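You operate a simulated robot arm through the tools that you are given. There is no shell and no other tool. Be economical: measure what you need, move in short steps, check, and stop when the job is done.

You run a simulated two-armed robot. Do the job below in one go: nothing can be reset, and whatever is moved stays where it is left.

Task
Stack the 230 V relay from the top of the blue bench on top of the 110 V relay. Stack the 5 mm spacer from the steel top of the long rack on top of the 1 mm spacer. Put one of the blocks from the steel top of the long rack on the shelf under the blue bench. Put the 15.00 cylinder from the steel top of the long rack on the disc there and the 20.00 cylinder on the black ring. Close the left packing drawer. Open the second blue drawer from the top, fetch the red padlock from the top of the packing table and stand it in the inside from the top of the second blue drawer and shut the drawer again. Stack the shoe marked "L-5422" from the top of the packing table on top of the shoe that says "L-5327". Put the punch that says "5" from the top of the green bench on the shelf under the green bench. Put the steel tube on the shelf under the yellow bench. Open the cooling bench drawer, take the brush and leave it inside, then shut the drawer. Do these in any order. Set down upright: block, padlock, punch, steel tube.

The check looks at the end state, three seconds after you hand in, the way a careful person would. Anything else that was tipped, shoved, dropped, spilled or broken makes it a failure.

Robot
Two 7-joint arms with fingered hands on one trunk, on a base that drives. Base frame: it is fixed to the floor where the robot stands at the start and does not move with it; the origin is under the middle of the robot, x ahead of it, y to its left, z up; the surface under the hand at the start is at about z = 800. Lengths are in mm, angles in degrees, forces in N, time in s.
The left shoulder is at the start at [70, 162, 1246], the right one opposite. With the tool pointing down near the work surface each hand reaches from about 260 to 800 mm from the robot's upright axis, wherever it stands, measured 20 degrees to its own side. Places, roughly: bay drawer [-3000, -8000, 700]; black ring (6x6x2 cm) [-1400, 1000, 1200]; block [-1750, 750, 1250]; brush (8x5x7 cm) [-5300, -8400, 800]; cooling bench drawer [-3000, -7900, 700]; cylinder [-1500, 750, 1250]; disc [-1500, 1000, 1250]; inside of the second blue drawer [600, -1900, 500]; left packing drawer [300, 1600, 700]; padlock [500, 1500, 750]; punch [-7250, -8000, 750]; relay [500, 0, 750]; second blue drawer [500, -1900, 500]; shelf under the blue bench [600, -1100, 300]; shelf under the green bench [-7500, -8300, 200]; shelf under the yellow bench [-5600, -8300, 400]; shoe [500, 1250, 750]; spacer [-1500, 1250, 1250]; steel tube (6x6x7 cm) [-8200, -8200, 800]. Payload 4 kg a hand.
Tool frame (each hand has its own): the origin (TCP) lies between the finger pads and is the grasp point; the fingertips stand 26 mm ahead of it; z points along the fingers, y is the line along which they close. Largest opening 132 mm; the body of the gripper starts 73 mm behind the TCP. The gripper is a hand of 4 fingers: y runs from the thumb to the fingers, the wrist lies at [0, 0, -224] in the tool frame.
Orientation is told as [roll, pitch, yaw] about the base's x, y, z axes, in that order, counted from this pose: with the fingers straight down and closing along the base's y, the tool's x points along the base's -x, its y along +y and its z along -z.

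Tools
- The arms move only by the tool play_rows. It takes "left_steps", "right_steps" or both (then of equal length, played together; a hand with none holds still); each is one flat list of numbers, 6 for each row, row after row: the shift along the tool's x, y, z in mm, then the turn, a rotation vector about the tool's x, y, z in degrees. In form: [x, y, z, ax, ay, az, x, y, z, ax, ay, az, ...]. A call has 1 to 8 rows; each row is the pose to reach, as a shift and turn from the pose commanded when the call began, along the tool's axes at that moment. Rows are played at 5 a second. More than 50 mm and 8.6 degrees between two rows, and nothing of the call is played. A pose out of reach is approached as far as the arm can. The call stops where the force on the tool passes 40 N (or 10 N more than at its start, if that is more) or the arm is blocked; 0.2 s more then pass. In this call time passes only in rows, and 0.2 s behind the last. It gives the time, the measured TCP pose, the force on the tool (base axes), the opening and the grip force at its end, in the units of the frame above (readings bear some noise), with the torque about the TCP (base axes, N m) and any sound that the robot's microphone picked up.
- Cameras (640 x 400 px; columns grow to the right, rows downward): "scene" is now at [127.4, 0.6, 1451.4]; the picture's right is [-0.03, -1.00, 0.00], its down [-0.77, 0.03, -0.64] and it looks along [0.64, -0.02, -0.77] (base axes); focal length 277 px, centre (320, 200). "left" rides on the left gripper at [-73, 6, -94] in its tool frame; the picture's right is [-0.08, -1.00, 0.00], its down [0.78, -0.06, -0.62] and it looks along [0.62, -0.05, 0.79] (tool axes); focal length 230 px, centre (320, 200). "right" rides on the right gripper at [73, 6, -94] in its tool frame; the picture's right is [-0.08, 1.00, 0.00], its down [-0.79, -0.06, -0.62] and it looks along [-0.61, -0.05, 0.79] (tool axes); focal length 230 px, centre (320, 200). There is no depth. A picture from a camera that has moved, and an enlarged one, comes with that camera's place and axes in the base frame and with its lens.
- camera(camera): a new picture of that camera. No time passes.
- raise_lower(by): slides the trunk up (or, below 0, down) by that many mm; the arms and the scene camera ride with it, the base frame stays. It gives what a move gives, with no picture.
- steer(legs): drives the robot by 1 to 6 legs, each [ahead, left, turn to the left] in mm, mm and degrees, along the robot's own axes; the way and the turn of a leg run together, so that a leg with both is an arc; at most 1500 mm and 180 degrees a leg. The arms and the cameras ride along, it lands a little off, and it stops where it bumps. It gives what a move gives.
- move_fingers(finger1, finger2, finger3, thumb_bend, hand): sets how far each is bent, from 0 (flat) to 1 (curled in); at 0.3 the hand is open as for a grip, at 0.7 the pads meet at the TCP. One left out holds its place. A second passes; each finger stops where it meets its share of the squeeze, and holds until it gets a number again. It is the only way to open and close the hand. It gives what a move gives, with no picture; readings hold the bend of each and the force on the fingers (four entries, about 0 where the hand has none), thumb and palm.
- pan_tilt(pan, tilt): turns the head with the scene camera to pan (to the left, within 86 degrees either way) and tilt (down, from -29 to 69), counted from straight ahead of the robot. It gives what a move gives.
- enlarge(camera, box): a new picture of the part [left, top, right, bottom] of that camera's present view, enlarged. No time passes.
- finish_job(): hands the job in; it is judged then, once.

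Work in short steps. Places have to be worked out from the pictures, the camera data and where the tool is seen: move nearer, look again, correct. Check each grasp and each placing, and mend what went wrong. You have 577 turns and 370 pictures in all, those below and enlarged ones among them. Open the grippers and draw the arms clear of the work before you hand the job in, unless the task says otherwise; then end with one line.

The tools are called after "Emit:" by a JSON object that holds its "method" and its "body". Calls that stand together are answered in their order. play_rows: Moves the arms, as the interface text tells. Its arguments: {"type":"object","properties":{"left_steps":{"type":"array"},"right_steps":{"type":"array"}},"required":[]} The other tools are called the same way: raise_lower (by) slides the trunk up or down; move_fingers (finger1, finger2, finger3, thumb_bend, hand) moves the fingers one by one; steer (legs) drives the base; pan_tilt (pan, tilt) turns the head that bears the scene camera; camera (camera) takes a picture; enlarge (camera, box) takes an enlarged picture of a part of a camera's view; finish_job () hands the job in.

At the start:

```text
time: 0.0
left_ee_pos: [629.4, 232.0, 1044.4]
left_ee_rot: [0.1, 0.0, 0.0]
left_contact_force: [-0.5, 0.5, 1.1]
left_ft_torque: [0.03, 0.0, 0.04]
left_opening: 131.9
left_finger_force: 0.1
left_shape: jaw
left_bend: [0.3, 0.3, 0.3, 0.3]
left_finger forces: [0.0, 0.0, 0.0, 0.0, 0.0, 0.0]
right_ee_pos: [631.1, -298.9, 1043.5]
right_ee_rot: [0.0, 0.0, 0.0]
right_contact_force: [-0.2, 0.2, 0.7]
right_ft_torque: [-0.01, 0.01, -0.02]
right_opening: 131.8
right_finger_force: 0.2
right_shape: jaw
right_bend: [0.3, 0.3, 0.3, 0.3]
right_finger forces: [0.0, 0.0, 0.1, 0.0, 0.0, 0.0]
trunk travel left (down, up): [-725.0, 215.0]
robot x, y, heading: [-0.7, -2.1, -0.0]
head pan, tilt: [-1.9, 50.2]
```

scene: 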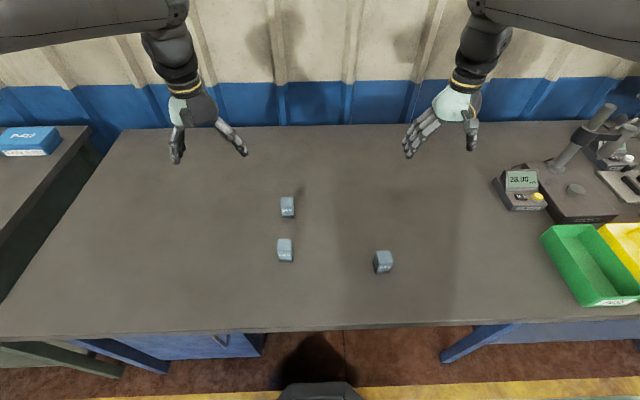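
right: 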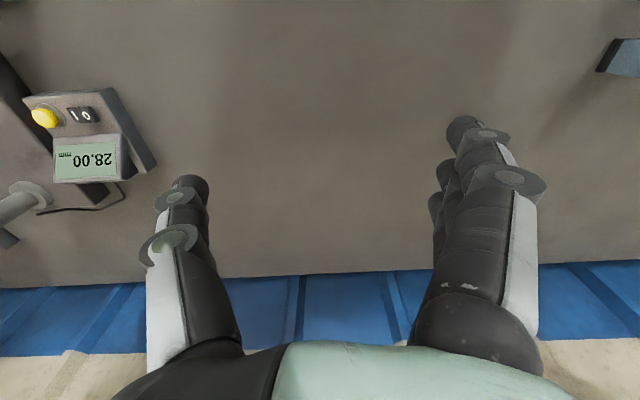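
left: 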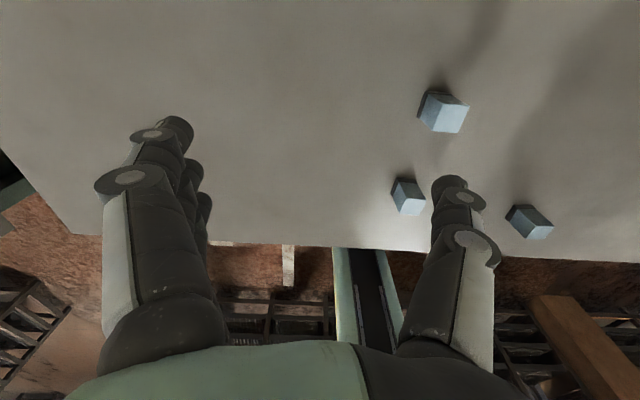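

Three small relays stand on the blue bench. I enlarge the view to read their labels.

Emit:
{"method": "enlarge", "body": {"camera": "scene", "box": [250, 180, 410, 280]}}

Emit:
{"method": "enlarge", "body": {"camera": "left", "box": [380, 80, 570, 250]}}

```text
4.00 times, centred on (330, 230) of scene
camera zoom: at [127.4, 0.6, 1451.4], right [-0.03, -1.0, 0.0], down [-0.77, 0.03, -0.64], along [0.64, -0.02, -0.77], focal length 1108 px, centre (280, 80)
```

zoom: 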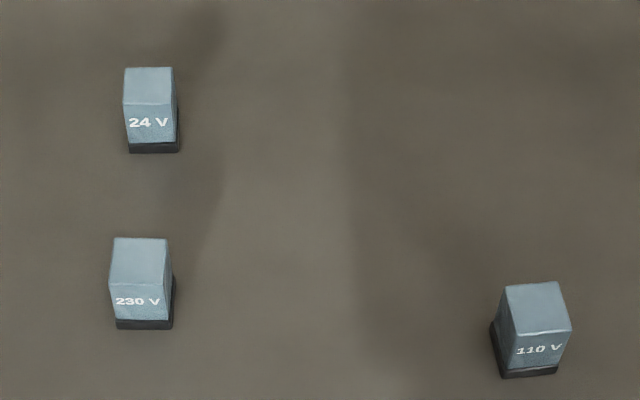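

```text
2.35 times, centred on (475, 165) of left
camera zoom: at [701.9, 238.9, 1137.0], right [0.08, -1.0, 0.0], down [-0.78, -0.06, 0.62], along [-0.62, -0.05, -0.79], focal length 541 px, centre (-45, 282)
```

zoom: 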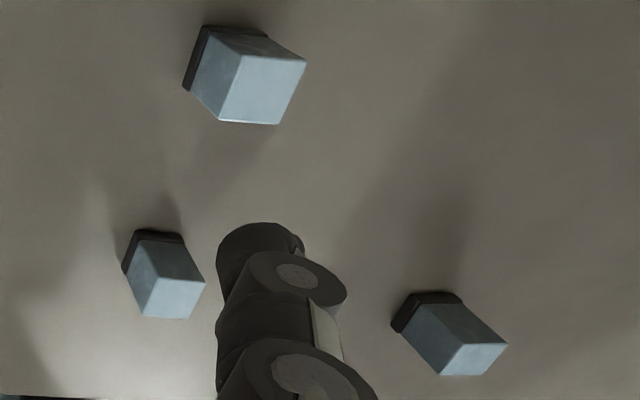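

Triangulated from both cameras, the 230 V top is at about (479, 77, 856) and the 110 V top at about (440, -161, 856). The table is at z≈800. I move the left hand aside and the right hand above the 230 V relay.

Emit:
{"method": "play_rows", "body": {"left_steps": [0, 15, 0, 0, 0, 0, 0, 30, 0, 0, 0, 0, 0, 45, 0, 0, 0, 0, 0, 60, 0, 0, 0, 0, 0, 75, 0, 0, 0, 0, 0, 90, 0, 0, 0, 0, 0, 105, 0, 0, 0, 0, 0, 120, 0, 0, 0, 0], "right_steps": [19, 46, 8, 0, 0, 0, 38, 92, 16, 0, 0, 0, 57, 138, 24, 0, 0, 0, 76, 184, 32, 0, 0, 0, 95, 230, 40, 0, 0, 0, 114, 280, 48, 0, 0, 0, 133, 328, 56, 0, 0, 0, 152, 376, 64, 0, 0, 0]}}

Emit:
{"method": "camera", "body": {"camera": "right"}}

Emit:
{"method": "camera", "body": {"camera": "scene"}}

```text
refused: row 1 steps farther than a row can; nothing moved
```

```text
364 pictures are left
camera right: at [558.1, -294.2, 1137.2], right [0.08, 1.0, 0.0], down [0.79, -0.06, 0.62], along [0.61, -0.05, -0.79], focal length 230 px, centre (320, 200)
```

right: 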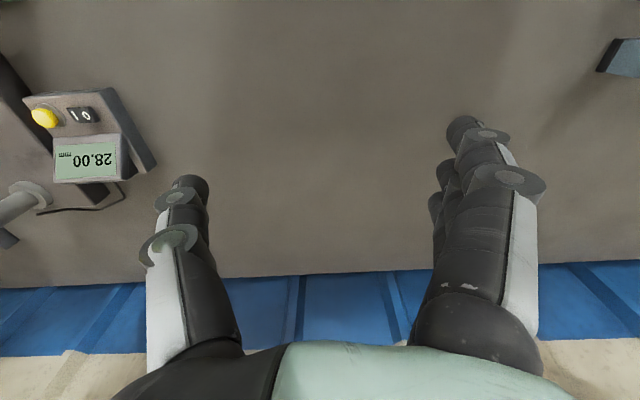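

```text
363 pictures are left
camera scene: at [127.4, 0.6, 1451.4], right [-0.03, -1.0, 0.0], down [-0.77, 0.03, -0.64], along [0.64, -0.02, -0.77], focal length 277 px, centre (320, 200)
```

scene: 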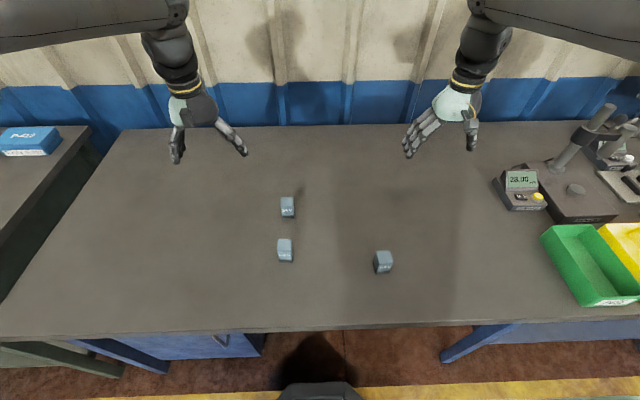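

The step norm was over the limit, so I use slightly shorter rows.

Emit:
{"method": "play_rows", "body": {"left_steps": [0, 15, 0, 0, 0, 0, 0, 30, 0, 0, 0, 0, 0, 45, 0, 0, 0, 0, 0, 60, 0, 0, 0, 0, 0, 75, 0, 0, 0, 0, 0, 90, 0, 0, 0, 0, 0, 105, 0, 0, 0, 0, 0, 120, 0, 0, 0, 0], "right_steps": [18, 44, 7, 0, 0, 0, 36, 88, 14, 0, 0, 0, 54, 132, 21, 0, 0, 0, 72, 176, 28, 0, 0, 0, 90, 220, 35, 0, 0, 0, 108, 264, 42, 0, 0, 0, 126, 308, 49, 0, 0, 0, 144, 352, 56, 0, 0, 0]}}

Emit:
{"method": "camera", "body": {"camera": "right"}}

Emit:
{"method": "camera", "body": {"camera": "scene"}}

```text
time: 1.8
left_ee_pos: [628.1, 355.9, 1043.8]
left_ee_rot: [0.0, 0.0, 0.0]
left_contact_force: [-0.3, 0.7, 0.2]
left_ft_torque: [-0.04, 0.01, 0.0]
left_opening: 132.1
left_finger_force: 0.2
left_shape: jaw
left_bend: [0.3, 0.3, 0.3, 0.3]
left_finger forces: [0.1, 0.0, 0.1, 0.1, 0.0, 0.1]
right_ee_pos: [486.4, 55.8, 987.4]
right_ee_rot: [-0.1, 0.0, 0.0]
right_contact_force: [-0.3, 0.7, -0.2]
right_ft_torque: [0.01, 0.0, 0.0]
right_opening: 132.0
right_finger_force: 0.0
right_shape: jaw
right_bend: [0.3, 0.3, 0.3, 0.3]
right_finger forces: [0.0, 0.1, 0.0, 0.1, 0.0, 0.0]
trunk travel left (down, up): [-725.0, 215.0]
robot x, y, heading: [0.1, -0.6, -0.1]
head pan, tilt: [-1.9, 50.2]
```

```text
362 pictures are left
camera right: at [414.6, 62.0, 1081.2], right [0.08, 1.0, 0.0], down [0.79, -0.06, 0.62], along [0.61, -0.05, -0.79], focal length 230 px, centre (320, 200)
```

right: 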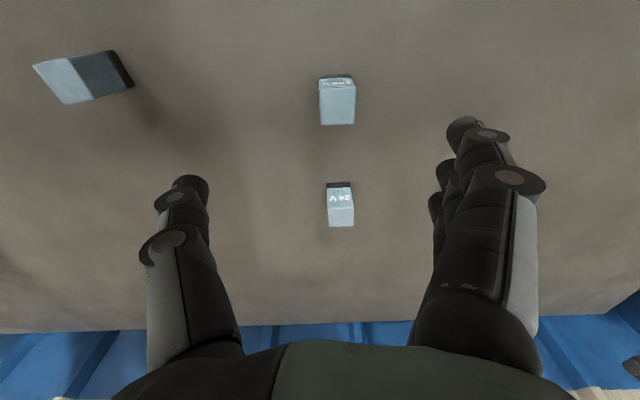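

```text
361 pictures are left
camera scene: at [126.9, 3.7, 1451.4], right [-0.03, -1.0, 0.0], down [-0.77, 0.02, -0.64], along [0.64, -0.02, -0.77], focal length 277 px, centre (320, 200)
```

scene: 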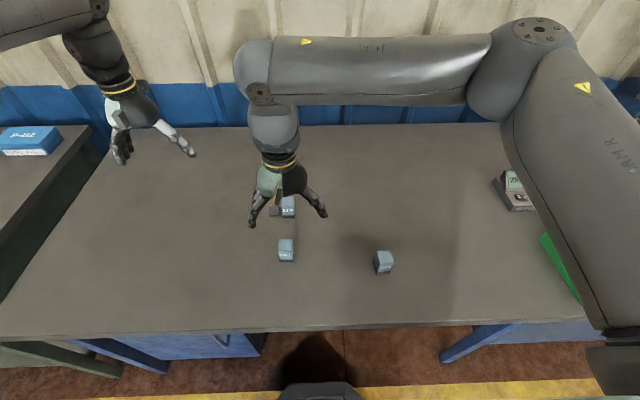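

The right camera confirms the 230 V relay at (478, 75). I align and descend to z≈838.

Emit:
{"method": "play_rows", "body": {"right_steps": [4, 10, 10, 0, 0, 0, 8, 20, 30, 0, 0, 0, 8, 20, 70, 0, 0, 0, 8, 20, 110, 0, 0, 0, 8, 20, 150, 0, 0, 0]}}

Emit:
{"method": "camera", "body": {"camera": "right"}}

```text
time: 3.0
left_ee_pos: [629.3, 353.5, 1043.7]
left_ee_rot: [0.0, 0.2, 0.0]
left_contact_force: [1.2, 0.7, 0.4]
left_ft_torque: [-0.03, 0.02, 0.0]
left_opening: 131.8
left_finger_force: 0.1
left_shape: jaw
left_bend: [0.3, 0.3, 0.3, 0.3]
left_finger forces: [0.0, 0.0, 0.0, 0.1, 0.0, 0.1]
right_ee_pos: [479.3, 72.5, 837.6]
right_ee_rot: [0.0, 0.0, 0.0]
right_contact_force: [0.0, 0.5, -0.1]
right_ft_torque: [0.02, 0.02, -0.02]
right_opening: 132.1
right_finger_force: 0.0
right_shape: jaw
right_bend: [0.3, 0.3, 0.3, 0.3]
right_finger forces: [0.0, 0.0, 0.0, 0.0, 0.1, 0.0]
trunk travel left (down, up): [-725.0, 215.0]
robot x, y, heading: [-0.8, 2.6, 0.2]
head pan, tilt: [-1.9, 50.2]
```

```text
360 pictures are left
camera right: at [406.0, 78.1, 931.4], right [0.08, 1.0, 0.0], down [0.79, -0.06, 0.62], along [0.61, -0.05, -0.79], focal length 230 px, centre (320, 200)
```

right: 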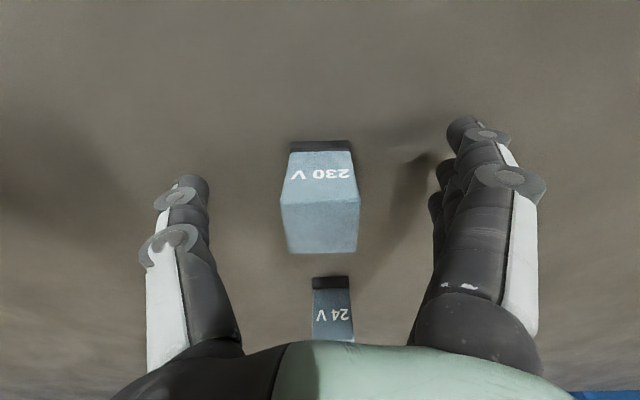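

The relay is centred between the thumb and fingers, so I close the hand.

Emit:
{"method": "move_fingers", "body": {"hand": "right", "finger1": 0.75, "finger2": 0.75, "finger3": 0.75, "thumb_bend": 0.75}}

Emit:
{"method": "camera", "body": {"camera": "right"}}

```text
time: 4.0
left_ee_pos: [628.5, 353.8, 1044.0]
left_ee_rot: [-0.1, 0.1, 0.1]
left_contact_force: [-0.2, 0.7, 0.1]
left_ft_torque: [-0.02, 0.02, -0.01]
left_opening: 131.9
left_finger_force: 0.0
left_shape: jaw
left_bend: [0.3, 0.3, 0.3, 0.3]
left_finger forces: [0.0, 0.0, 0.0, 0.0, 0.0, 0.0]
right_ee_pos: [478.4, 72.5, 839.0]
right_ee_rot: [0.0, 0.2, 0.0]
right_contact_force: [0.0, 0.7, -0.1]
right_ft_torque: [0.0, -0.02, -0.01]
right_opening: 18.3
right_finger_force: 19.7
right_shape: fingers
right_bend: [0.75, 0.61, 0.63, 0.65]
right_finger forces: [0.1, 9.8, 9.3, 0.1, 19.3, 0.0]
trunk travel left (down, up): [-725.0, 215.0]
robot x, y, heading: [0.1, -1.3, 0.1]
head pan, tilt: [-1.9, 50.2]
```

```text
359 pictures are left
camera right: at [405.8, 78.0, 931.8], right [0.08, 1.0, 0.0], down [0.79, -0.06, 0.62], along [0.61, -0.05, -0.79], focal length 230 px, centre (320, 200)
```

right: 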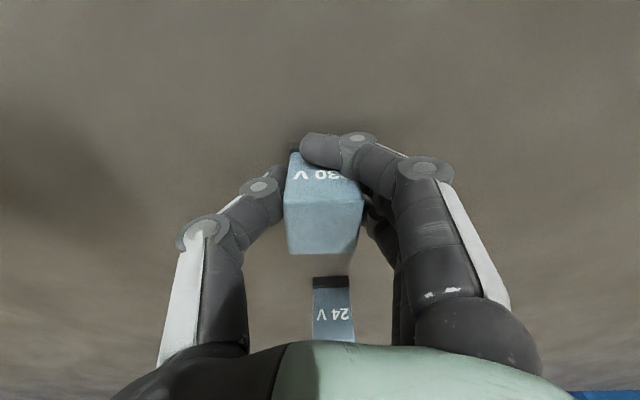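

The relay is held by fingers 2, 3 and the thumb. I lift it and go towards the 110 V relay.

Emit:
{"method": "play_rows", "body": {"right_steps": [0, 0, -30, 0, 0, 0, 0, 0, -75, 0, 0, 0, 0, -10, -120, 0, 0, 0, 0, -50, -140, 0, 0, 0, 0, -95, -140, 0, 0, 0, 10, -140, -140, 0, 0, 0, 20, -180, -140, 0, 0, 0, 30, -215, -140, 0, 0, 0]}}

Emit:
{"method": "camera", "body": {"camera": "right"}}

Emit:
{"method": "enlarge", "body": {"camera": "scene", "box": [300, 180, 460, 280]}}

```text
time: 5.8
left_ee_pos: [627.6, 350.9, 1044.2]
left_ee_rot: [0.1, 0.0, -0.1]
left_contact_force: [-0.2, 0.5, 0.6]
left_ft_torque: [0.02, 0.0, -0.05]
left_opening: 131.6
left_finger_force: 0.0
left_shape: jaw
left_bend: [0.3, 0.3, 0.3, 0.3]
left_finger forces: [0.0, 0.0, 0.0, 0.0, 0.0, 0.1]
right_ee_pos: [446.1, -142.8, 977.5]
right_ee_rot: [0.2, 0.0, 0.0]
right_contact_force: [-0.4, -0.6, -1.3]
right_ft_torque: [0.02, 0.03, 0.0]
right_opening: 18.4
right_finger_force: 18.9
right_shape: fingers
right_bend: [0.75, 0.61, 0.63, 0.65]
right_finger forces: [0.0, 10.0, 9.5, 0.0, 19.0, 0.0]
trunk travel left (down, up): [-725.0, 215.0]
robot x, y, heading: [-0.8, -1.9, 0.1]
head pan, tilt: [-1.9, 50.2]
```

```text
358 pictures are left
camera right: at [374.3, -137.3, 1071.6], right [0.08, 1.0, 0.0], down [0.79, -0.06, 0.62], along [0.61, -0.05, -0.79], focal length 230 px, centre (320, 200)
```

right: 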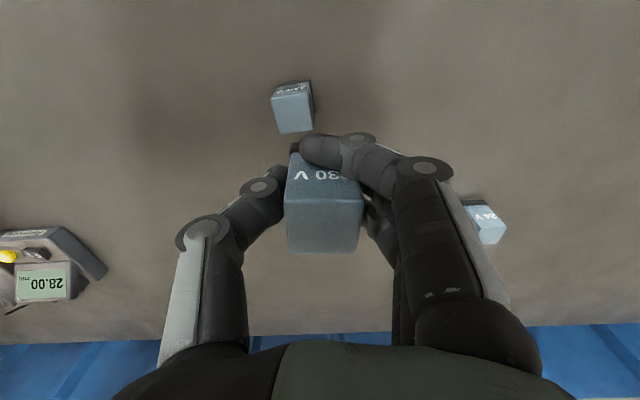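

```text
4.00 times, centred on (380, 230) of scene
camera zoom: at [126.7, -1.2, 1451.5], right [-0.03, -1.0, 0.0], down [-0.77, 0.03, -0.64], along [0.64, -0.02, -0.77], focal length 1108 px, centre (80, 80)
```

zoom: 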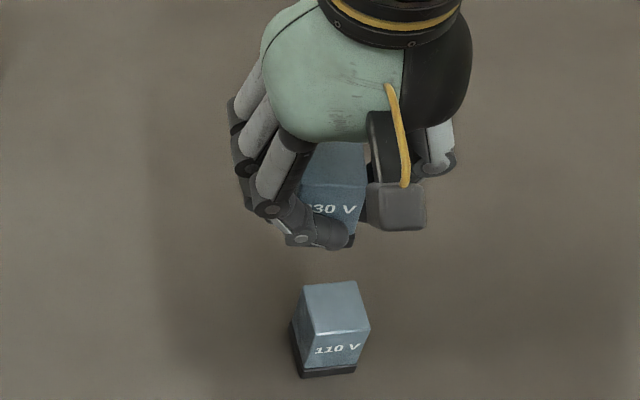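

I enlarge the right view to get the corners and yaw of the 110 V relay.

Emit:
{"method": "enlarge", "body": {"camera": "right", "box": [240, 60, 400, 160]}}

```text
4.00 times, centred on (320, 110) of right
camera zoom: at [374.3, -137.3, 1071.6], right [0.08, 1.0, 0.0], down [0.79, -0.06, 0.62], along [0.61, -0.05, -0.79], focal length 920 px, centre (320, 560)
```

zoom: 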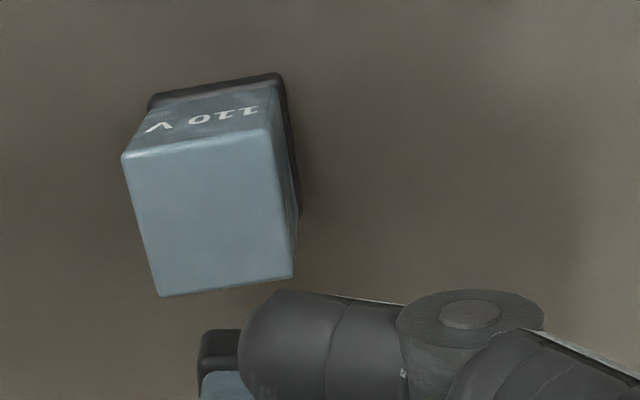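

The right camera gives the 110 V centre as (439, -168) with yaw about +4°. The held relay's centre is (452, -142) with yaw about -4°. I shift and rotate to match, staying high for now.

Emit:
{"method": "play_rows", "body": {"right_steps": [7, -13, 15, 0, 0, -4, 13, -27, 30, 0, 0, -8, 13, -27, 50, 0, 0, -8]}}

Emit:
{"method": "camera", "body": {"camera": "right"}}

Emit:
{"method": "enlarge", "body": {"camera": "scene", "box": [300, 180, 460, 280]}}

```text
time: 6.6
left_ee_pos: [629.3, 354.8, 1042.2]
left_ee_rot: [0.0, 0.0, -0.1]
left_contact_force: [0.7, 0.1, 0.0]
left_ft_torque: [-0.01, 0.05, -0.03]
left_opening: 131.9
left_finger_force: 0.0
left_shape: jaw
left_bend: [0.3, 0.3, 0.3, 0.3]
left_finger forces: [0.0, 0.0, 0.0, 0.0, 0.0, 0.1]
right_ee_pos: [435.4, -169.1, 927.7]
right_ee_rot: [0.0, 0.2, 8.1]
right_contact_force: [0.0, 0.1, 0.0]
right_ft_torque: [-0.01, 0.02, -0.01]
right_opening: 18.0
right_finger_force: 19.3
right_shape: fingers
right_bend: [0.75, 0.61, 0.63, 0.66]
right_finger forces: [0.1, 10.0, 9.6, 0.1, 19.2, 0.0]
trunk travel left (down, up): [-725.0, 215.0]
robot x, y, heading: [-1.8, -0.5, -0.1]
head pan, tilt: [-1.9, 50.2]
```

```text
355 pictures are left
camera right: at [363.1, -173.5, 1021.9], right [-0.06, 1.0, 0.0], down [0.79, 0.05, 0.62], along [0.61, 0.04, -0.79], focal length 230 px, centre (320, 200)
```

right: 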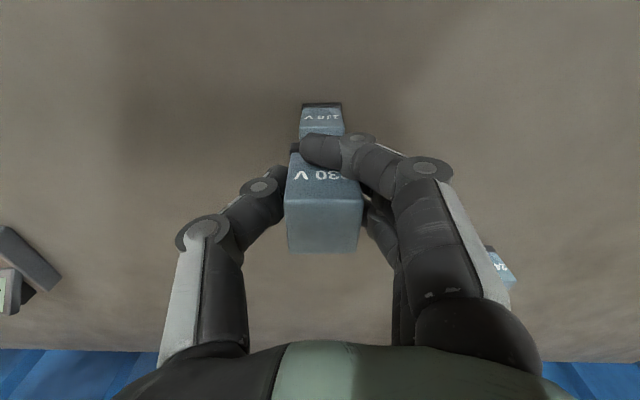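

```text
4.00 times, centred on (380, 230) of scene
camera zoom: at [128.4, 1.4, 1451.3], right [-0.03, -1.0, 0.0], down [-0.77, 0.03, -0.64], along [0.64, -0.02, -0.77], focal length 1108 px, centre (80, 80)
```

zoom: 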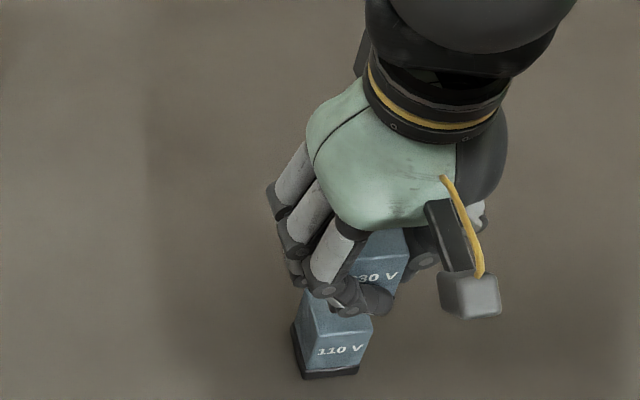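

The relays are aligned sideways. I descend to about z=898.

Emit:
{"method": "play_rows", "body": {"right_steps": [2, 0, 15, 0, 0, 0, 2, 0, 29, 0, 0, 0]}}

Emit:
{"method": "enlarge", "body": {"camera": "scene", "box": [340, 200, 420, 280]}}

Emit:
{"method": "enlarge", "body": {"camera": "right", "box": [260, 100, 380, 270]}}

```text
time: 7.2
left_ee_pos: [628.1, 353.8, 1043.8]
left_ee_rot: [0.1, 0.0, -0.1]
left_contact_force: [0.0, -0.6, -0.2]
left_ft_torque: [-0.02, -0.03, -0.01]
left_opening: 132.0
left_finger_force: 0.0
left_shape: jaw
left_bend: [0.3, 0.3, 0.3, 0.3]
left_finger forces: [0.0, 0.0, 0.1, 0.0, 0.1, 0.0]
right_ee_pos: [432.7, -171.1, 900.2]
right_ee_rot: [0.0, 0.1, 7.9]
right_contact_force: [0.1, 1.0, -0.1]
right_ft_torque: [-0.01, 0.0, 0.01]
right_opening: 18.1
right_finger_force: 19.6
right_shape: fingers
right_bend: [0.75, 0.61, 0.63, 0.66]
right_finger forces: [0.1, 10.1, 9.6, 0.1, 19.1, 0.1]
trunk travel left (down, up): [-725.0, 215.0]
robot x, y, heading: [2.3, 1.6, 0.0]
head pan, tilt: [-1.9, 50.2]
```

```text
5.00 times, centred on (380, 240) of scene
camera zoom: at [128.0, 0.7, 1451.3], right [-0.03, -1.0, 0.0], down [-0.77, 0.03, -0.64], along [0.64, -0.02, -0.77], focal length 1385 px, centre (20, 0)
```

zoom: 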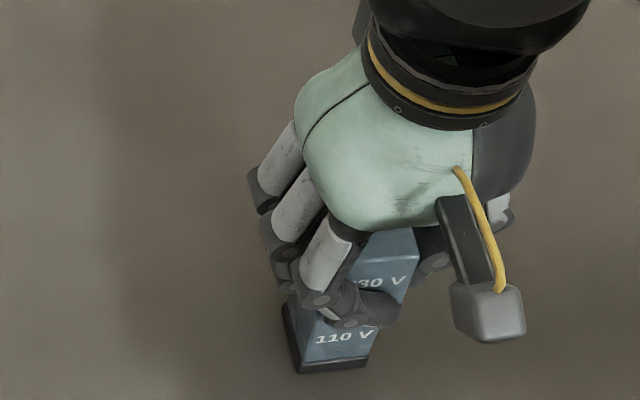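

```text
2.35 times, centred on (320, 185) of right
camera zoom: at [361.3, -174.8, 993.3], right [-0.06, 1.0, 0.0], down [0.79, 0.05, 0.62], along [0.61, 0.04, -0.79], focal length 541 px, centre (320, 235)
```

zoom: 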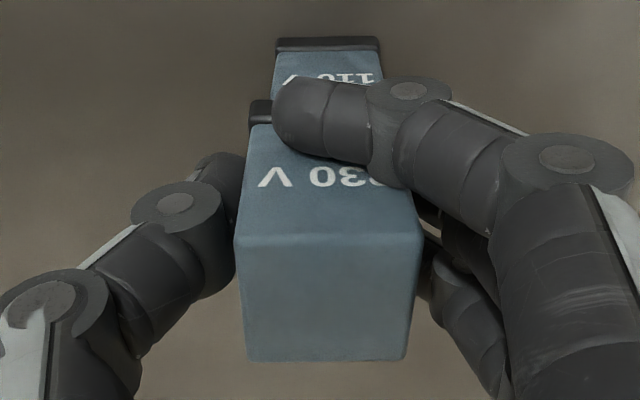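

Alignment looks good, front edges within about 3 mm. I lower slowly to contact.

Emit:
{"method": "play_rows", "body": {"right_steps": [-2, 0, 3, 0, 0, 0, -2, 0, 5, 0, 0, 0]}}

```text
time: 7.8
left_ee_pos: [627.2, 354.2, 1045.0]
left_ee_rot: [0.0, -0.1, 0.0]
left_contact_force: [-0.5, -1.0, -0.3]
left_ft_torque: [-0.02, 0.0, 0.0]
left_opening: 131.7
left_finger_force: 0.0
left_shape: jaw
left_bend: [0.3, 0.3, 0.3, 0.3]
left_finger forces: [0.1, 0.0, 0.0, 0.0, 0.0, 0.0]
right_ee_pos: [435.0, -168.4, 895.0]
right_ee_rot: [0.0, -0.2, 8.0]
right_contact_force: [0.7, -0.5, 4.3]
right_ft_torque: [0.08, 0.0, 0.0]
right_opening: 18.4
right_finger_force: 20.5
right_shape: fingers
right_bend: [0.75, 0.61, 0.63, 0.66]
right_finger forces: [0.0, 10.7, 9.9, 0.0, 19.8, 0.0]
trunk travel left (down, up): [-725.0, 215.0]
robot x, y, heading: [-0.4, 0.1, -0.1]
head pan, tilt: [-1.9, 50.2]
```

Contact is felt at 4 N upward, so the relay is resting. I open the fingers.

Emit:
{"method": "move_fingers", "body": {"hand": "right", "finger1": 0.45, "finger2": 0.45, "finger3": 0.45, "thumb_bend": 0.45}}

Emit:
{"method": "move_fingers", "body": {"hand": "right", "finger1": 0.3, "finger2": 0.3, "finger3": 0.3, "thumb_bend": 0.3}}

Emit:
{"method": "play_rows", "body": {"right_steps": [0, 0, -30, 0, 0, 0, 0, 0, -75, 0, 0, 0, 0, 0, -120, 0, 0, 0, 0, -40, -140, 0, 0, 0]}}

Emit:
{"method": "enlarge", "body": {"camera": "scene", "box": [300, 180, 460, 280]}}

```text
time: 8.8
left_ee_pos: [628.4, 353.5, 1043.2]
left_ee_rot: [-0.1, 0.0, 0.0]
left_contact_force: [0.6, -0.2, 0.4]
left_ft_torque: [0.03, 0.0, 0.05]
left_opening: 132.0
left_finger_force: 0.0
left_shape: jaw
left_bend: [0.3, 0.3, 0.3, 0.3]
left_finger forces: [0.1, 0.1, 0.1, 0.0, 0.1, 0.0]
right_ee_pos: [436.1, -168.6, 894.5]
right_ee_rot: [0.0, -0.1, 7.9]
right_contact_force: [0.5, 1.0, -0.6]
right_ft_torque: [0.01, 0.01, 0.01]
right_opening: 86.2
right_finger_force: 0.0
right_shape: fingers
right_bend: [0.45, 0.45, 0.45, 0.45]
right_finger forces: [0.0, 0.1, 0.0, 0.0, 0.0, 0.0]
trunk travel left (down, up): [-725.0, 215.0]
robot x, y, heading: [-2.4, -3.2, 0.1]
head pan, tilt: [-1.9, 50.2]
```

```text
time: 9.8
left_ee_pos: [629.2, 353.0, 1043.9]
left_ee_rot: [0.0, 0.0, 0.0]
left_contact_force: [-0.2, -0.6, -0.7]
left_ft_torque: [-0.03, -0.01, -0.01]
left_opening: 131.8
left_finger_force: 0.1
left_shape: jaw
left_bend: [0.3, 0.3, 0.3, 0.3]
left_finger forces: [0.0, 0.0, 0.0, 0.0, 0.0, 0.1]
right_ee_pos: [435.0, -169.2, 894.9]
right_ee_rot: [0.1, 0.0, 8.1]
right_contact_force: [-0.1, -1.0, 0.5]
right_ft_torque: [-0.01, 0.01, -0.01]
right_opening: 135.9
right_finger_force: 0.0
right_shape: fingers
right_bend: [0.3, 0.3, 0.3, 0.3]
right_finger forces: [0.0, 0.0, 0.0, 0.0, 0.1, 0.1]
trunk travel left (down, up): [-725.0, 215.0]
robot x, y, heading: [-0.1, 0.7, -0.0]
head pan, tilt: [-1.9, 50.2]
```

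```text
time: 10.8
left_ee_pos: [627.5, 351.8, 1046.1]
left_ee_rot: [0.1, 0.0, 0.0]
left_contact_force: [-0.1, -0.3, -1.0]
left_ft_torque: [0.04, -0.02, -0.02]
left_opening: 131.7
left_finger_force: 0.1
left_shape: jaw
left_bend: [0.3, 0.3, 0.3, 0.3]
left_finger forces: [0.0, 0.0, 0.0, 0.1, 0.0, 0.0]
right_ee_pos: [438.7, -211.9, 1036.5]
right_ee_rot: [0.1, 0.1, 8.0]
right_contact_force: [0.0, -0.8, -0.2]
right_ft_torque: [0.05, 0.02, 0.02]
right_opening: 136.2
right_finger_force: 0.1
right_shape: fingers
right_bend: [0.3, 0.3, 0.3, 0.3]
right_finger forces: [0.0, 0.0, 0.0, 0.1, 0.0, 0.0]
trunk travel left (down, up): [-725.0, 215.0]
robot x, y, heading: [1.2, 2.4, -0.2]
head pan, tilt: [-1.9, 50.2]
```

```text
4.00 times, centred on (380, 230) of scene
camera zoom: at [126.1, -2.2, 1451.5], right [-0.03, -1.0, 0.0], down [-0.77, 0.03, -0.64], along [0.64, -0.02, -0.77], focal length 1108 px, centre (80, 80)
```

zoom: 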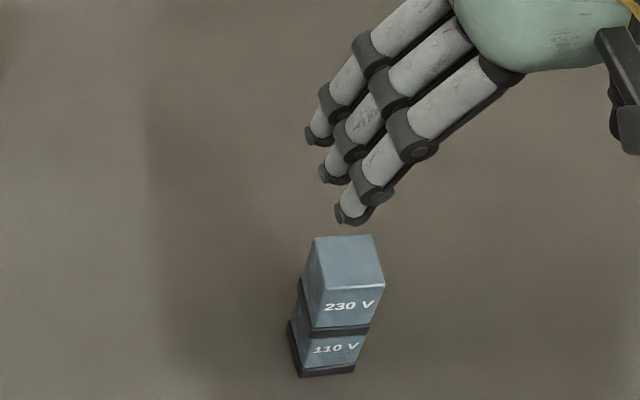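

The stack is good. Next is the packing table on the left. I raise and draw in the arms, back off, and look left.

Emit:
{"method": "play_rows", "body": {"right_steps": [-5, 0, -20, 0, 0, 4, 10, -20, -40, 0, 0, 8], "left_steps": [20, -20, -20, 0, 0, 0, 40, -40, -40, 0, 0, 0]}}

Emit:
{"method": "steer", "body": {"legs": [[-400, 0, 0], [0, 900, 0]]}}

Emit:
{"method": "pan_tilt", "body": {"pan": 15, "tilt": 35}}

Emit:
{"method": "camera", "body": {"camera": "scene"}}

```text
time: 11.4
left_ee_pos: [585.1, 311.4, 1085.7]
left_ee_rot: [0.2, -0.1, 0.0]
left_contact_force: [0.1, -0.6, -0.3]
left_ft_torque: [0.0, -0.06, -0.03]
left_opening: 131.7
left_finger_force: 0.0
left_shape: jaw
left_bend: [0.3, 0.3, 0.3, 0.3]
left_finger forces: [0.0, 0.0, 0.0, 0.1, 0.0, 0.1]
right_ee_pos: [431.1, -233.4, 1076.2]
right_ee_rot: [0.1, -0.1, 0.0]
right_contact_force: [-0.1, -0.2, -0.2]
right_ft_torque: [0.05, -0.06, 0.02]
right_opening: 136.0
right_finger_force: 0.1
right_shape: fingers
right_bend: [0.3, 0.3, 0.3, 0.3]
right_finger forces: [0.0, 0.1, 0.1, 0.0, 0.0, 0.1]
trunk travel left (down, up): [-725.0, 215.0]
robot x, y, heading: [-1.8, 1.1, -0.1]
head pan, tilt: [-1.9, 50.2]
```

```text
time: 18.2
left_ee_pos: [185.0, 1204.4, 1085.4]
left_ee_rot: [0.0, 0.0, 0.4]
left_contact_force: [0.2, -0.6, -0.6]
left_ft_torque: [0.02, 0.0, -0.03]
left_opening: 131.7
left_finger_force: 0.0
left_shape: jaw
left_bend: [0.3, 0.3, 0.3, 0.3]
left_finger forces: [0.0, 0.0, 0.1, 0.0, 0.1, 0.0]
right_ee_pos: [33.0, 659.9, 1073.2]
right_ee_rot: [0.1, 0.0, 0.2]
right_contact_force: [0.4, 0.7, 0.4]
right_ft_torque: [-0.01, 0.02, -0.02]
right_opening: 136.1
right_finger_force: 0.1
right_shape: fingers
right_bend: [0.3, 0.3, 0.3, 0.3]
right_finger forces: [0.0, 0.0, 0.0, 0.1, 0.0, 0.0]
trunk travel left (down, up): [-725.0, 215.0]
robot x, y, heading: [-401.5, 889.3, 0.3]
head pan, tilt: [-1.9, 50.2]
```

```text
time: 19.0
left_ee_pos: [185.0, 1204.5, 1084.3]
left_ee_rot: [-0.1, 0.0, 0.3]
left_contact_force: [0.4, 0.5, 0.7]
left_ft_torque: [0.02, 0.04, -0.01]
left_opening: 131.7
left_finger_force: 0.0
left_shape: jaw
left_bend: [0.3, 0.3, 0.3, 0.3]
left_finger forces: [0.1, 0.0, 0.1, 0.0, 0.0, 0.0]
right_ee_pos: [33.8, 661.2, 1074.1]
right_ee_rot: [0.0, 0.1, 0.2]
right_contact_force: [-0.6, -0.2, -0.4]
right_ft_torque: [0.0, 0.0, 0.0]
right_opening: 136.0
right_finger_force: 0.1
right_shape: fingers
right_bend: [0.3, 0.3, 0.3, 0.3]
right_finger forces: [0.0, 0.1, 0.0, 0.1, 0.1, 0.0]
trunk travel left (down, up): [-725.0, 215.0]
robot x, y, heading: [-401.4, 890.8, 0.2]
head pan, tilt: [15.0, 35.0]
```

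```text
350 pictures are left
camera scene: at [-266.0, 915.4, 1473.4], right [0.26, -0.96, 0.0], down [-0.55, -0.15, -0.82], along [0.79, 0.21, -0.57], focal length 277 px, centre (320, 200)
```

scene: 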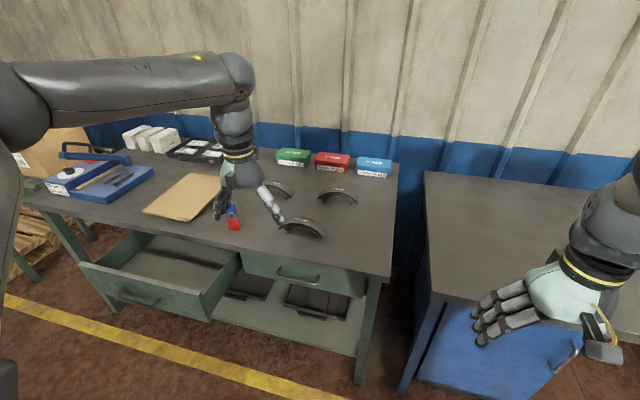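

The packing table shows three arched shoes, a red padlock and the open left drawer. The table edge is at x≈355. I drive in front of the shoes, to the right of the open drawer.

Emit:
{"method": "steer", "body": {"legs": [[0, 190, 0], [370, 0, 0]]}}

Emit:
{"method": "pan_tilt", "body": {"pan": 10, "tilt": 50}}

Emit:
{"method": "camera", "body": {"camera": "scene"}}

```text
time: 22.5
left_ee_pos: [548.2, 1394.8, 1084.7]
left_ee_rot: [-0.1, 0.0, 0.1]
left_contact_force: [-0.7, 0.3, 0.1]
left_ft_torque: [0.0, -0.02, 0.03]
left_opening: 131.7
left_finger_force: 0.1
left_shape: jaw
left_bend: [0.3, 0.3, 0.3, 0.3]
left_finger forces: [0.0, 0.0, 0.0, 0.0, 0.0, 0.0]
right_ee_pos: [394.3, 850.0, 1074.4]
right_ee_rot: [0.0, 0.0, 0.0]
right_contact_force: [-0.6, 0.6, -0.4]
right_ft_torque: [-0.01, 0.01, 0.0]
right_opening: 135.8
right_finger_force: 0.1
right_shape: fingers
right_bend: [0.3, 0.3, 0.3, 0.3]
right_finger forces: [0.1, 0.1, 0.1, 0.1, 0.1, 0.1]
trunk travel left (down, up): [-725.0, 215.0]
robot x, y, heading: [-41.7, 1080.1, 0.2]
head pan, tilt: [15.0, 35.0]
```

```text
time: 23.2
left_ee_pos: [549.4, 1394.6, 1082.9]
left_ee_rot: [0.0, 0.1, 0.1]
left_contact_force: [0.8, -0.4, -0.1]
left_ft_torque: [-0.03, 0.01, 0.02]
left_opening: 131.8
left_finger_force: 0.0
left_shape: jaw
left_bend: [0.3, 0.3, 0.3, 0.3]
left_finger forces: [0.1, 0.0, 0.1, 0.0, 0.0, 0.0]
right_ee_pos: [394.8, 850.0, 1074.4]
right_ee_rot: [0.0, 0.1, 0.2]
right_contact_force: [-0.9, -0.5, 0.7]
right_ft_torque: [0.01, -0.03, -0.01]
right_opening: 136.0
right_finger_force: 0.0
right_shape: fingers
right_bend: [0.3, 0.3, 0.3, 0.3]
right_finger forces: [0.1, 0.1, 0.0, 0.0, 0.0, 0.0]
trunk travel left (down, up): [-725.0, 215.0]
robot x, y, heading: [-38.0, 1078.0, 0.1]
head pan, tilt: [10.0, 50.0]
```

```text
349 pictures are left
camera scene: at [88.4, 1097.0, 1451.7], right [0.18, -0.98, 0.0], down [-0.75, -0.13, -0.64], along [0.63, 0.11, -0.77], focal length 277 px, centre (320, 200)
```

scene: 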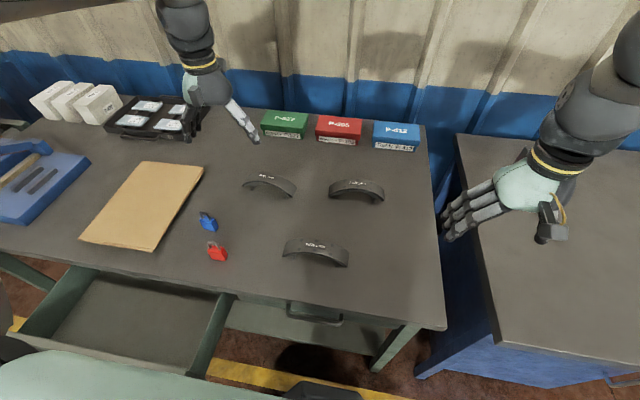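

Now I read the labels on the shoes.

Emit:
{"method": "enlarge", "body": {"camera": "scene", "box": [230, 165, 390, 275]}}

Emit:
{"method": "enlarge", "body": {"camera": "scene", "box": [230, 165, 310, 215]}}

Emit:
{"method": "camera", "body": {"camera": "left"}}

```text
3.64 times, centred on (310, 220) of scene
camera zoom: at [88.4, 1097.0, 1451.7], right [0.18, -0.98, 0.0], down [-0.75, -0.13, -0.64], along [0.63, 0.11, -0.77], focal length 1007 px, centre (356, 127)
```

zoom: 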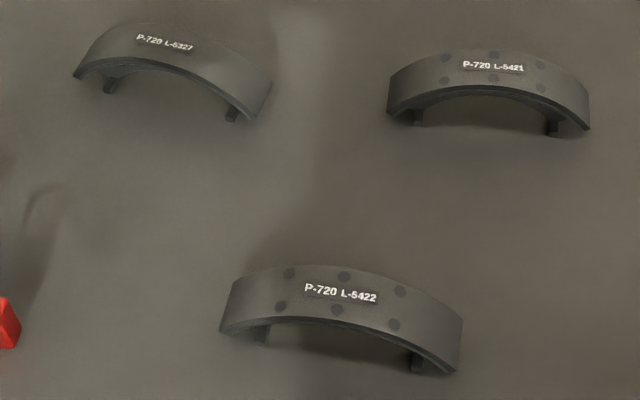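

```text
8.00 times, centred on (270, 190) of scene
camera zoom: at [88.4, 1097.0, 1451.7], right [0.18, -0.98, 0.0], down [-0.75, -0.13, -0.64], along [0.63, 0.11, -0.77], focal length 2216 px, centre (720, 280)
```

zoom: 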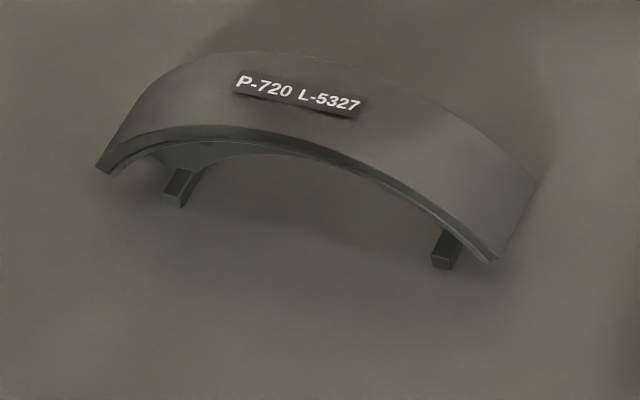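

```text
346 pictures are left
camera left: at [622.5, 1401.5, 1176.9], right [0.08, -1.0, 0.0], down [-0.78, -0.06, 0.62], along [-0.62, -0.05, -0.79], focal length 230 px, centre (320, 200)
```

left: 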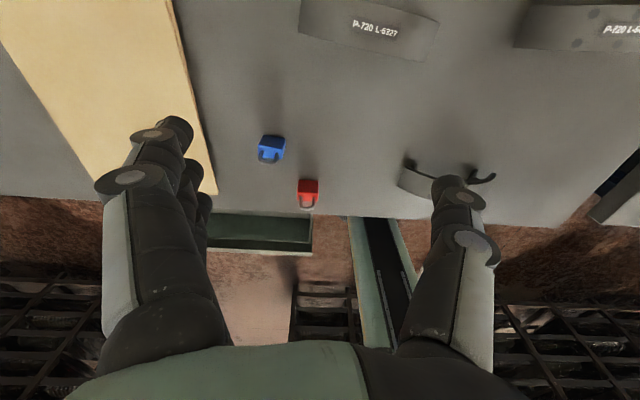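

The labels are readable: the front shoe is L-5422, at about (417, 1165, 877) with its chord along y. The far-left one is L-5327, at about (618, 1343). I'll grip L-5422 across its width with the hand yawed -90°, so I start rotating and moving the left hand over it.

Emit:
{"method": "play_rows", "body": {"left_steps": [10, -18, 0, 0, 0, 8, 20, -36, 0, 0, 0, 16, 30, -54, 0, 0, 0, 24, 40, -72, 0, 0, 0, 32, 50, -90, 0, 0, 0, 40, 60, -108, 0, 0, 0, 48, 70, -126, 0, 0, 0, 56, 80, -144, 0, 0, 0, 64]}}

Emit:
{"method": "play_rows", "body": {"left_steps": [0, 0, 10, 0, 0, 8, 0, 0, 20, 0, 0, 16, 0, 0, 30, 0, 0, 24]}}

Emit:
{"method": "camera", "body": {"camera": "left"}}

Emit:
{"method": "camera", "body": {"camera": "scene"}}

```text
time: 25.1
left_ee_pos: [468.7, 1249.5, 1085.9]
left_ee_rot: [0.0, 0.1, -64.0]
left_contact_force: [-0.6, -0.7, 0.3]
left_ft_torque: [0.0, -0.03, 0.02]
left_opening: 131.9
left_finger_force: 0.1
left_shape: jaw
left_bend: [0.3, 0.3, 0.3, 0.3]
left_finger forces: [0.0, 0.0, 0.0, 0.0, 0.1, 0.0]
right_ee_pos: [394.4, 848.0, 1074.5]
right_ee_rot: [0.1, -0.1, 0.0]
right_contact_force: [-0.2, -0.9, -0.3]
right_ft_torque: [-0.01, -0.04, 0.0]
right_opening: 135.9
right_finger_force: 0.0
right_shape: fingers
right_bend: [0.3, 0.3, 0.3, 0.3]
right_finger forces: [0.0, 0.0, 0.0, 0.0, 0.0, 0.1]
trunk travel left (down, up): [-725.0, 215.0]
robot x, y, heading: [-36.0, 1080.6, 0.0]
head pan, tilt: [10.0, 50.0]
```

```text
time: 25.9
left_ee_pos: [433.9, 1198.6, 1051.1]
left_ee_rot: [0.1, 0.1, -87.7]
left_contact_force: [-0.2, -0.4, -0.2]
left_ft_torque: [-0.05, -0.02, -0.01]
left_opening: 132.0
left_finger_force: 0.1
left_shape: jaw
left_bend: [0.3, 0.3, 0.3, 0.3]
left_finger forces: [0.1, 0.0, 0.0, 0.0, 0.0, 0.1]
left hand out of reach, approached as far as the arm can: row 2, 3
right_ee_pos: [395.8, 849.6, 1073.2]
right_ee_rot: [0.0, 0.0, 0.1]
right_contact_force: [0.5, -1.3, 0.1]
right_ft_torque: [0.02, -0.02, 0.0]
right_opening: 135.9
right_finger_force: 0.1
right_shape: fingers
right_bend: [0.3, 0.3, 0.3, 0.3]
right_finger forces: [0.1, 0.0, 0.0, 0.0, 0.0, 0.0]
trunk travel left (down, up): [-725.0, 215.0]
robot x, y, heading: [-38.5, 1080.3, 0.1]
head pan, tilt: [10.0, 50.0]
```

```text
345 pictures are left
camera left: at [442.7, 1127.1, 1144.1], right [-0.99, -0.12, 0.0], down [-0.1, 0.78, 0.62], along [-0.07, 0.61, -0.79], focal length 230 px, centre (320, 200)
```

left: 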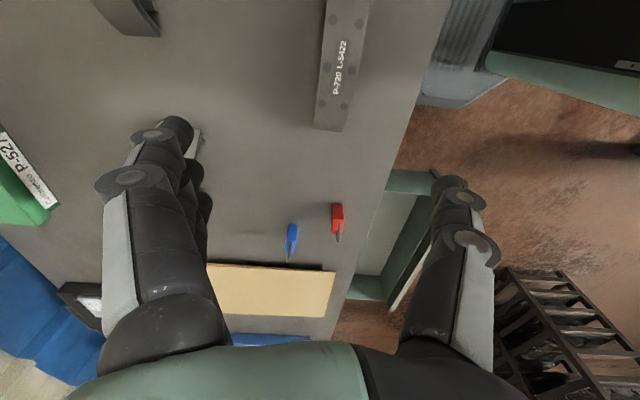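

```text
344 pictures are left
camera scene: at [87.7, 1095.9, 1451.7], right [0.18, -0.98, 0.0], down [-0.75, -0.13, -0.64], along [0.63, 0.11, -0.77], focal length 277 px, centre (320, 200)
```

scene: 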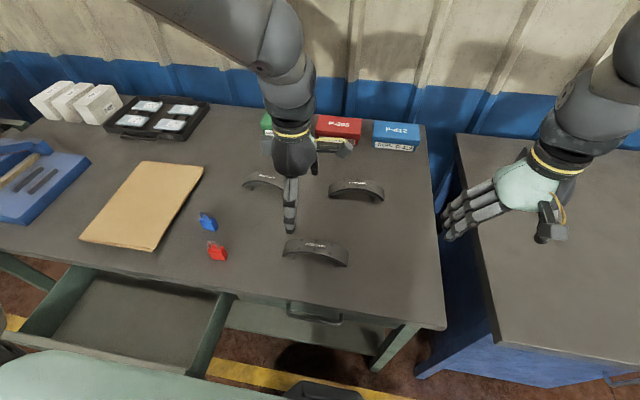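

The left camera confirms the L-5422 apex at (421, 1165, 877), with the table at about z=832. The hand is near its yaw limit but aligned well enough. I move over the apex at a safe height.

Emit:
{"method": "play_rows", "body": {"left_steps": [-17, -8, 20, 0, 0, 0, -33, -15, 50, 0, 0, 0, -33, -15, 80, 0, 0, 0]}}

Emit:
{"method": "camera", "body": {"camera": "left"}}

```text
time: 26.6
left_ee_pos: [420.5, 1168.8, 971.6]
left_ee_rot: [0.0, -0.1, -87.9]
left_contact_force: [0.4, 0.6, 0.2]
left_ft_torque: [0.0, 0.03, -0.02]
left_opening: 131.8
left_finger_force: 0.0
left_shape: jaw
left_bend: [0.3, 0.3, 0.3, 0.3]
left_finger forces: [0.1, 0.1, 0.1, 0.0, 0.1, 0.1]
right_ee_pos: [396.6, 851.2, 1073.6]
right_ee_rot: [0.0, 0.1, 0.1]
right_contact_force: [0.3, 0.1, -1.0]
right_ft_torque: [0.0, 0.0, -0.02]
right_opening: 135.9
right_finger_force: 0.0
right_shape: fingers
right_bend: [0.3, 0.3, 0.3, 0.3]
right_finger forces: [0.0, 0.0, 0.0, 0.1, 0.0, 0.0]
trunk travel left (down, up): [-725.0, 215.0]
robot x, y, heading: [-37.1, 1078.2, 0.2]
head pan, tilt: [10.0, 50.0]
```

```text
343 pictures are left
camera left: at [429.1, 1096.9, 1064.2], right [-0.99, -0.11, 0.0], down [-0.09, 0.78, 0.62], along [-0.07, 0.61, -0.79], focal length 230 px, centre (320, 200)
```

left: 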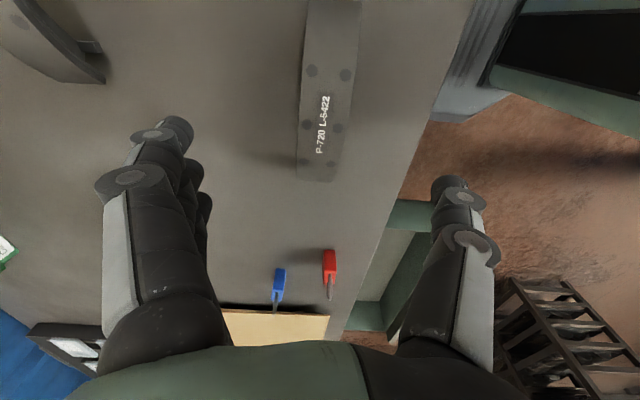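

The apex is at (418, 1164). I make a small correction and descend to z≈868.

Emit:
{"method": "play_rows", "body": {"left_steps": [-5, -2, 40, 0, 0, 0, -5, -2, 80, 0, 0, 0, -5, -2, 103, 0, 0, 0]}}

Emit:
{"method": "camera", "body": {"camera": "left"}}

Emit:
{"method": "enlarge", "body": {"camera": "scene", "box": [230, 170, 390, 270]}}

```text
time: 27.4
left_ee_pos: [420.5, 1163.6, 868.9]
left_ee_rot: [0.0, 0.0, -87.9]
left_contact_force: [0.2, 0.1, -0.6]
left_ft_torque: [0.0, -0.01, -0.03]
left_opening: 131.8
left_finger_force: 0.0
left_shape: jaw
left_bend: [0.3, 0.3, 0.3, 0.3]
left_finger forces: [0.0, 0.0, 0.0, 0.0, 0.1, 0.0]
right_ee_pos: [394.7, 849.7, 1074.2]
right_ee_rot: [0.0, 0.1, 0.2]
right_contact_force: [-0.1, 0.3, -0.6]
right_ft_torque: [-0.01, -0.01, 0.03]
right_opening: 136.1
right_finger_force: 0.0
right_shape: fingers
right_bend: [0.3, 0.3, 0.3, 0.3]
right_finger forces: [0.0, 0.1, 0.0, 0.1, 0.0, 0.0]
trunk travel left (down, up): [-725.0, 215.0]
robot x, y, heading: [-38.6, 1083.3, 0.1]
head pan, tilt: [10.0, 50.0]
```

```text
342 pictures are left
camera left: at [428.5, 1090.9, 962.3], right [-0.99, -0.11, 0.0], down [-0.09, 0.78, 0.62], along [-0.07, 0.61, -0.79], focal length 230 px, centre (320, 200)
```

left: 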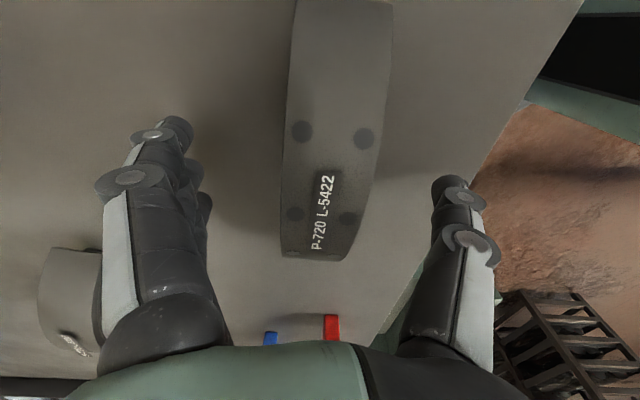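

```text
4.00 times, centred on (310, 220) of scene
camera zoom: at [87.1, 1096.1, 1451.8], right [0.17, -0.98, 0.0], down [-0.75, -0.13, -0.64], along [0.63, 0.11, -0.77], focal length 1108 px, centre (360, 120)
```

zoom: 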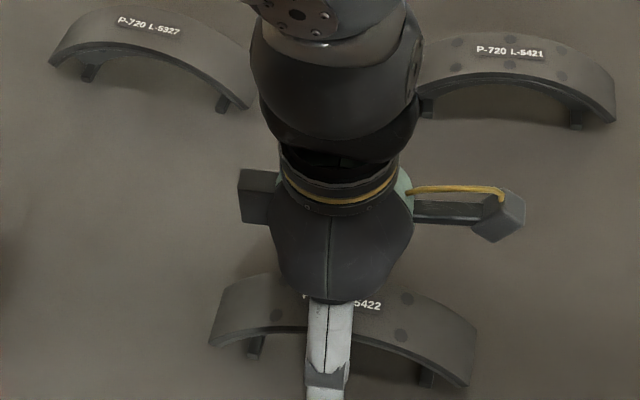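

The shoe is well centred under the hand, so I close it.

Emit:
{"method": "move_fingers", "body": {"hand": "left", "finger1": 0.75, "finger2": 0.75, "finger3": 0.75, "thumb_bend": 0.75}}

Emit:
{"method": "camera", "body": {"camera": "left"}}

```text
time: 28.4
left_ee_pos: [420.6, 1162.5, 868.9]
left_ee_rot: [-0.1, 0.0, -88.0]
left_contact_force: [-0.3, 0.3, -2.8]
left_ft_torque: [-0.02, 0.02, -0.02]
left_opening: 14.8
left_finger_force: 15.4
left_shape: fingers
left_bend: [0.73, 0.73, 0.73, 0.71]
left_finger forces: [5.7, 4.3, 6.3, 0.0, 14.7, 0.0]
right_ee_pos: [395.4, 850.1, 1073.4]
right_ee_rot: [0.0, 0.2, 0.1]
right_contact_force: [0.2, 0.0, -0.7]
right_ft_torque: [0.01, 0.02, 0.0]
right_opening: 135.9
right_finger_force: 0.0
right_shape: fingers
right_bend: [0.3, 0.3, 0.3, 0.3]
right_finger forces: [0.1, 0.1, 0.0, 0.1, 0.0, 0.0]
trunk travel left (down, up): [-725.0, 215.0]
robot x, y, heading: [-38.8, 1076.7, 0.2]
head pan, tilt: [10.0, 50.0]
```

```text
340 pictures are left
camera left: at [428.9, 1091.4, 962.1], right [-0.99, -0.11, 0.0], down [-0.09, 0.78, 0.62], along [-0.07, 0.61, -0.79], focal length 230 px, centre (320, 200)
```

left: 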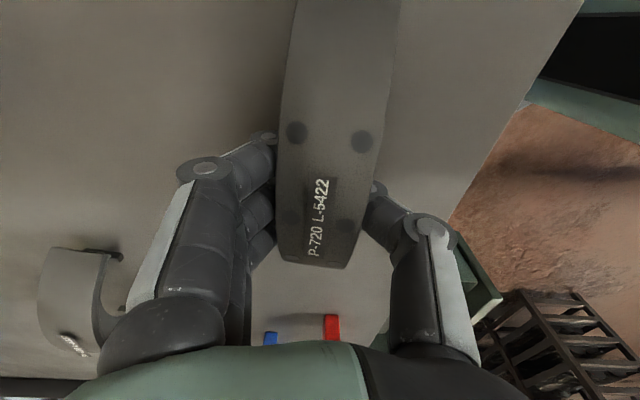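

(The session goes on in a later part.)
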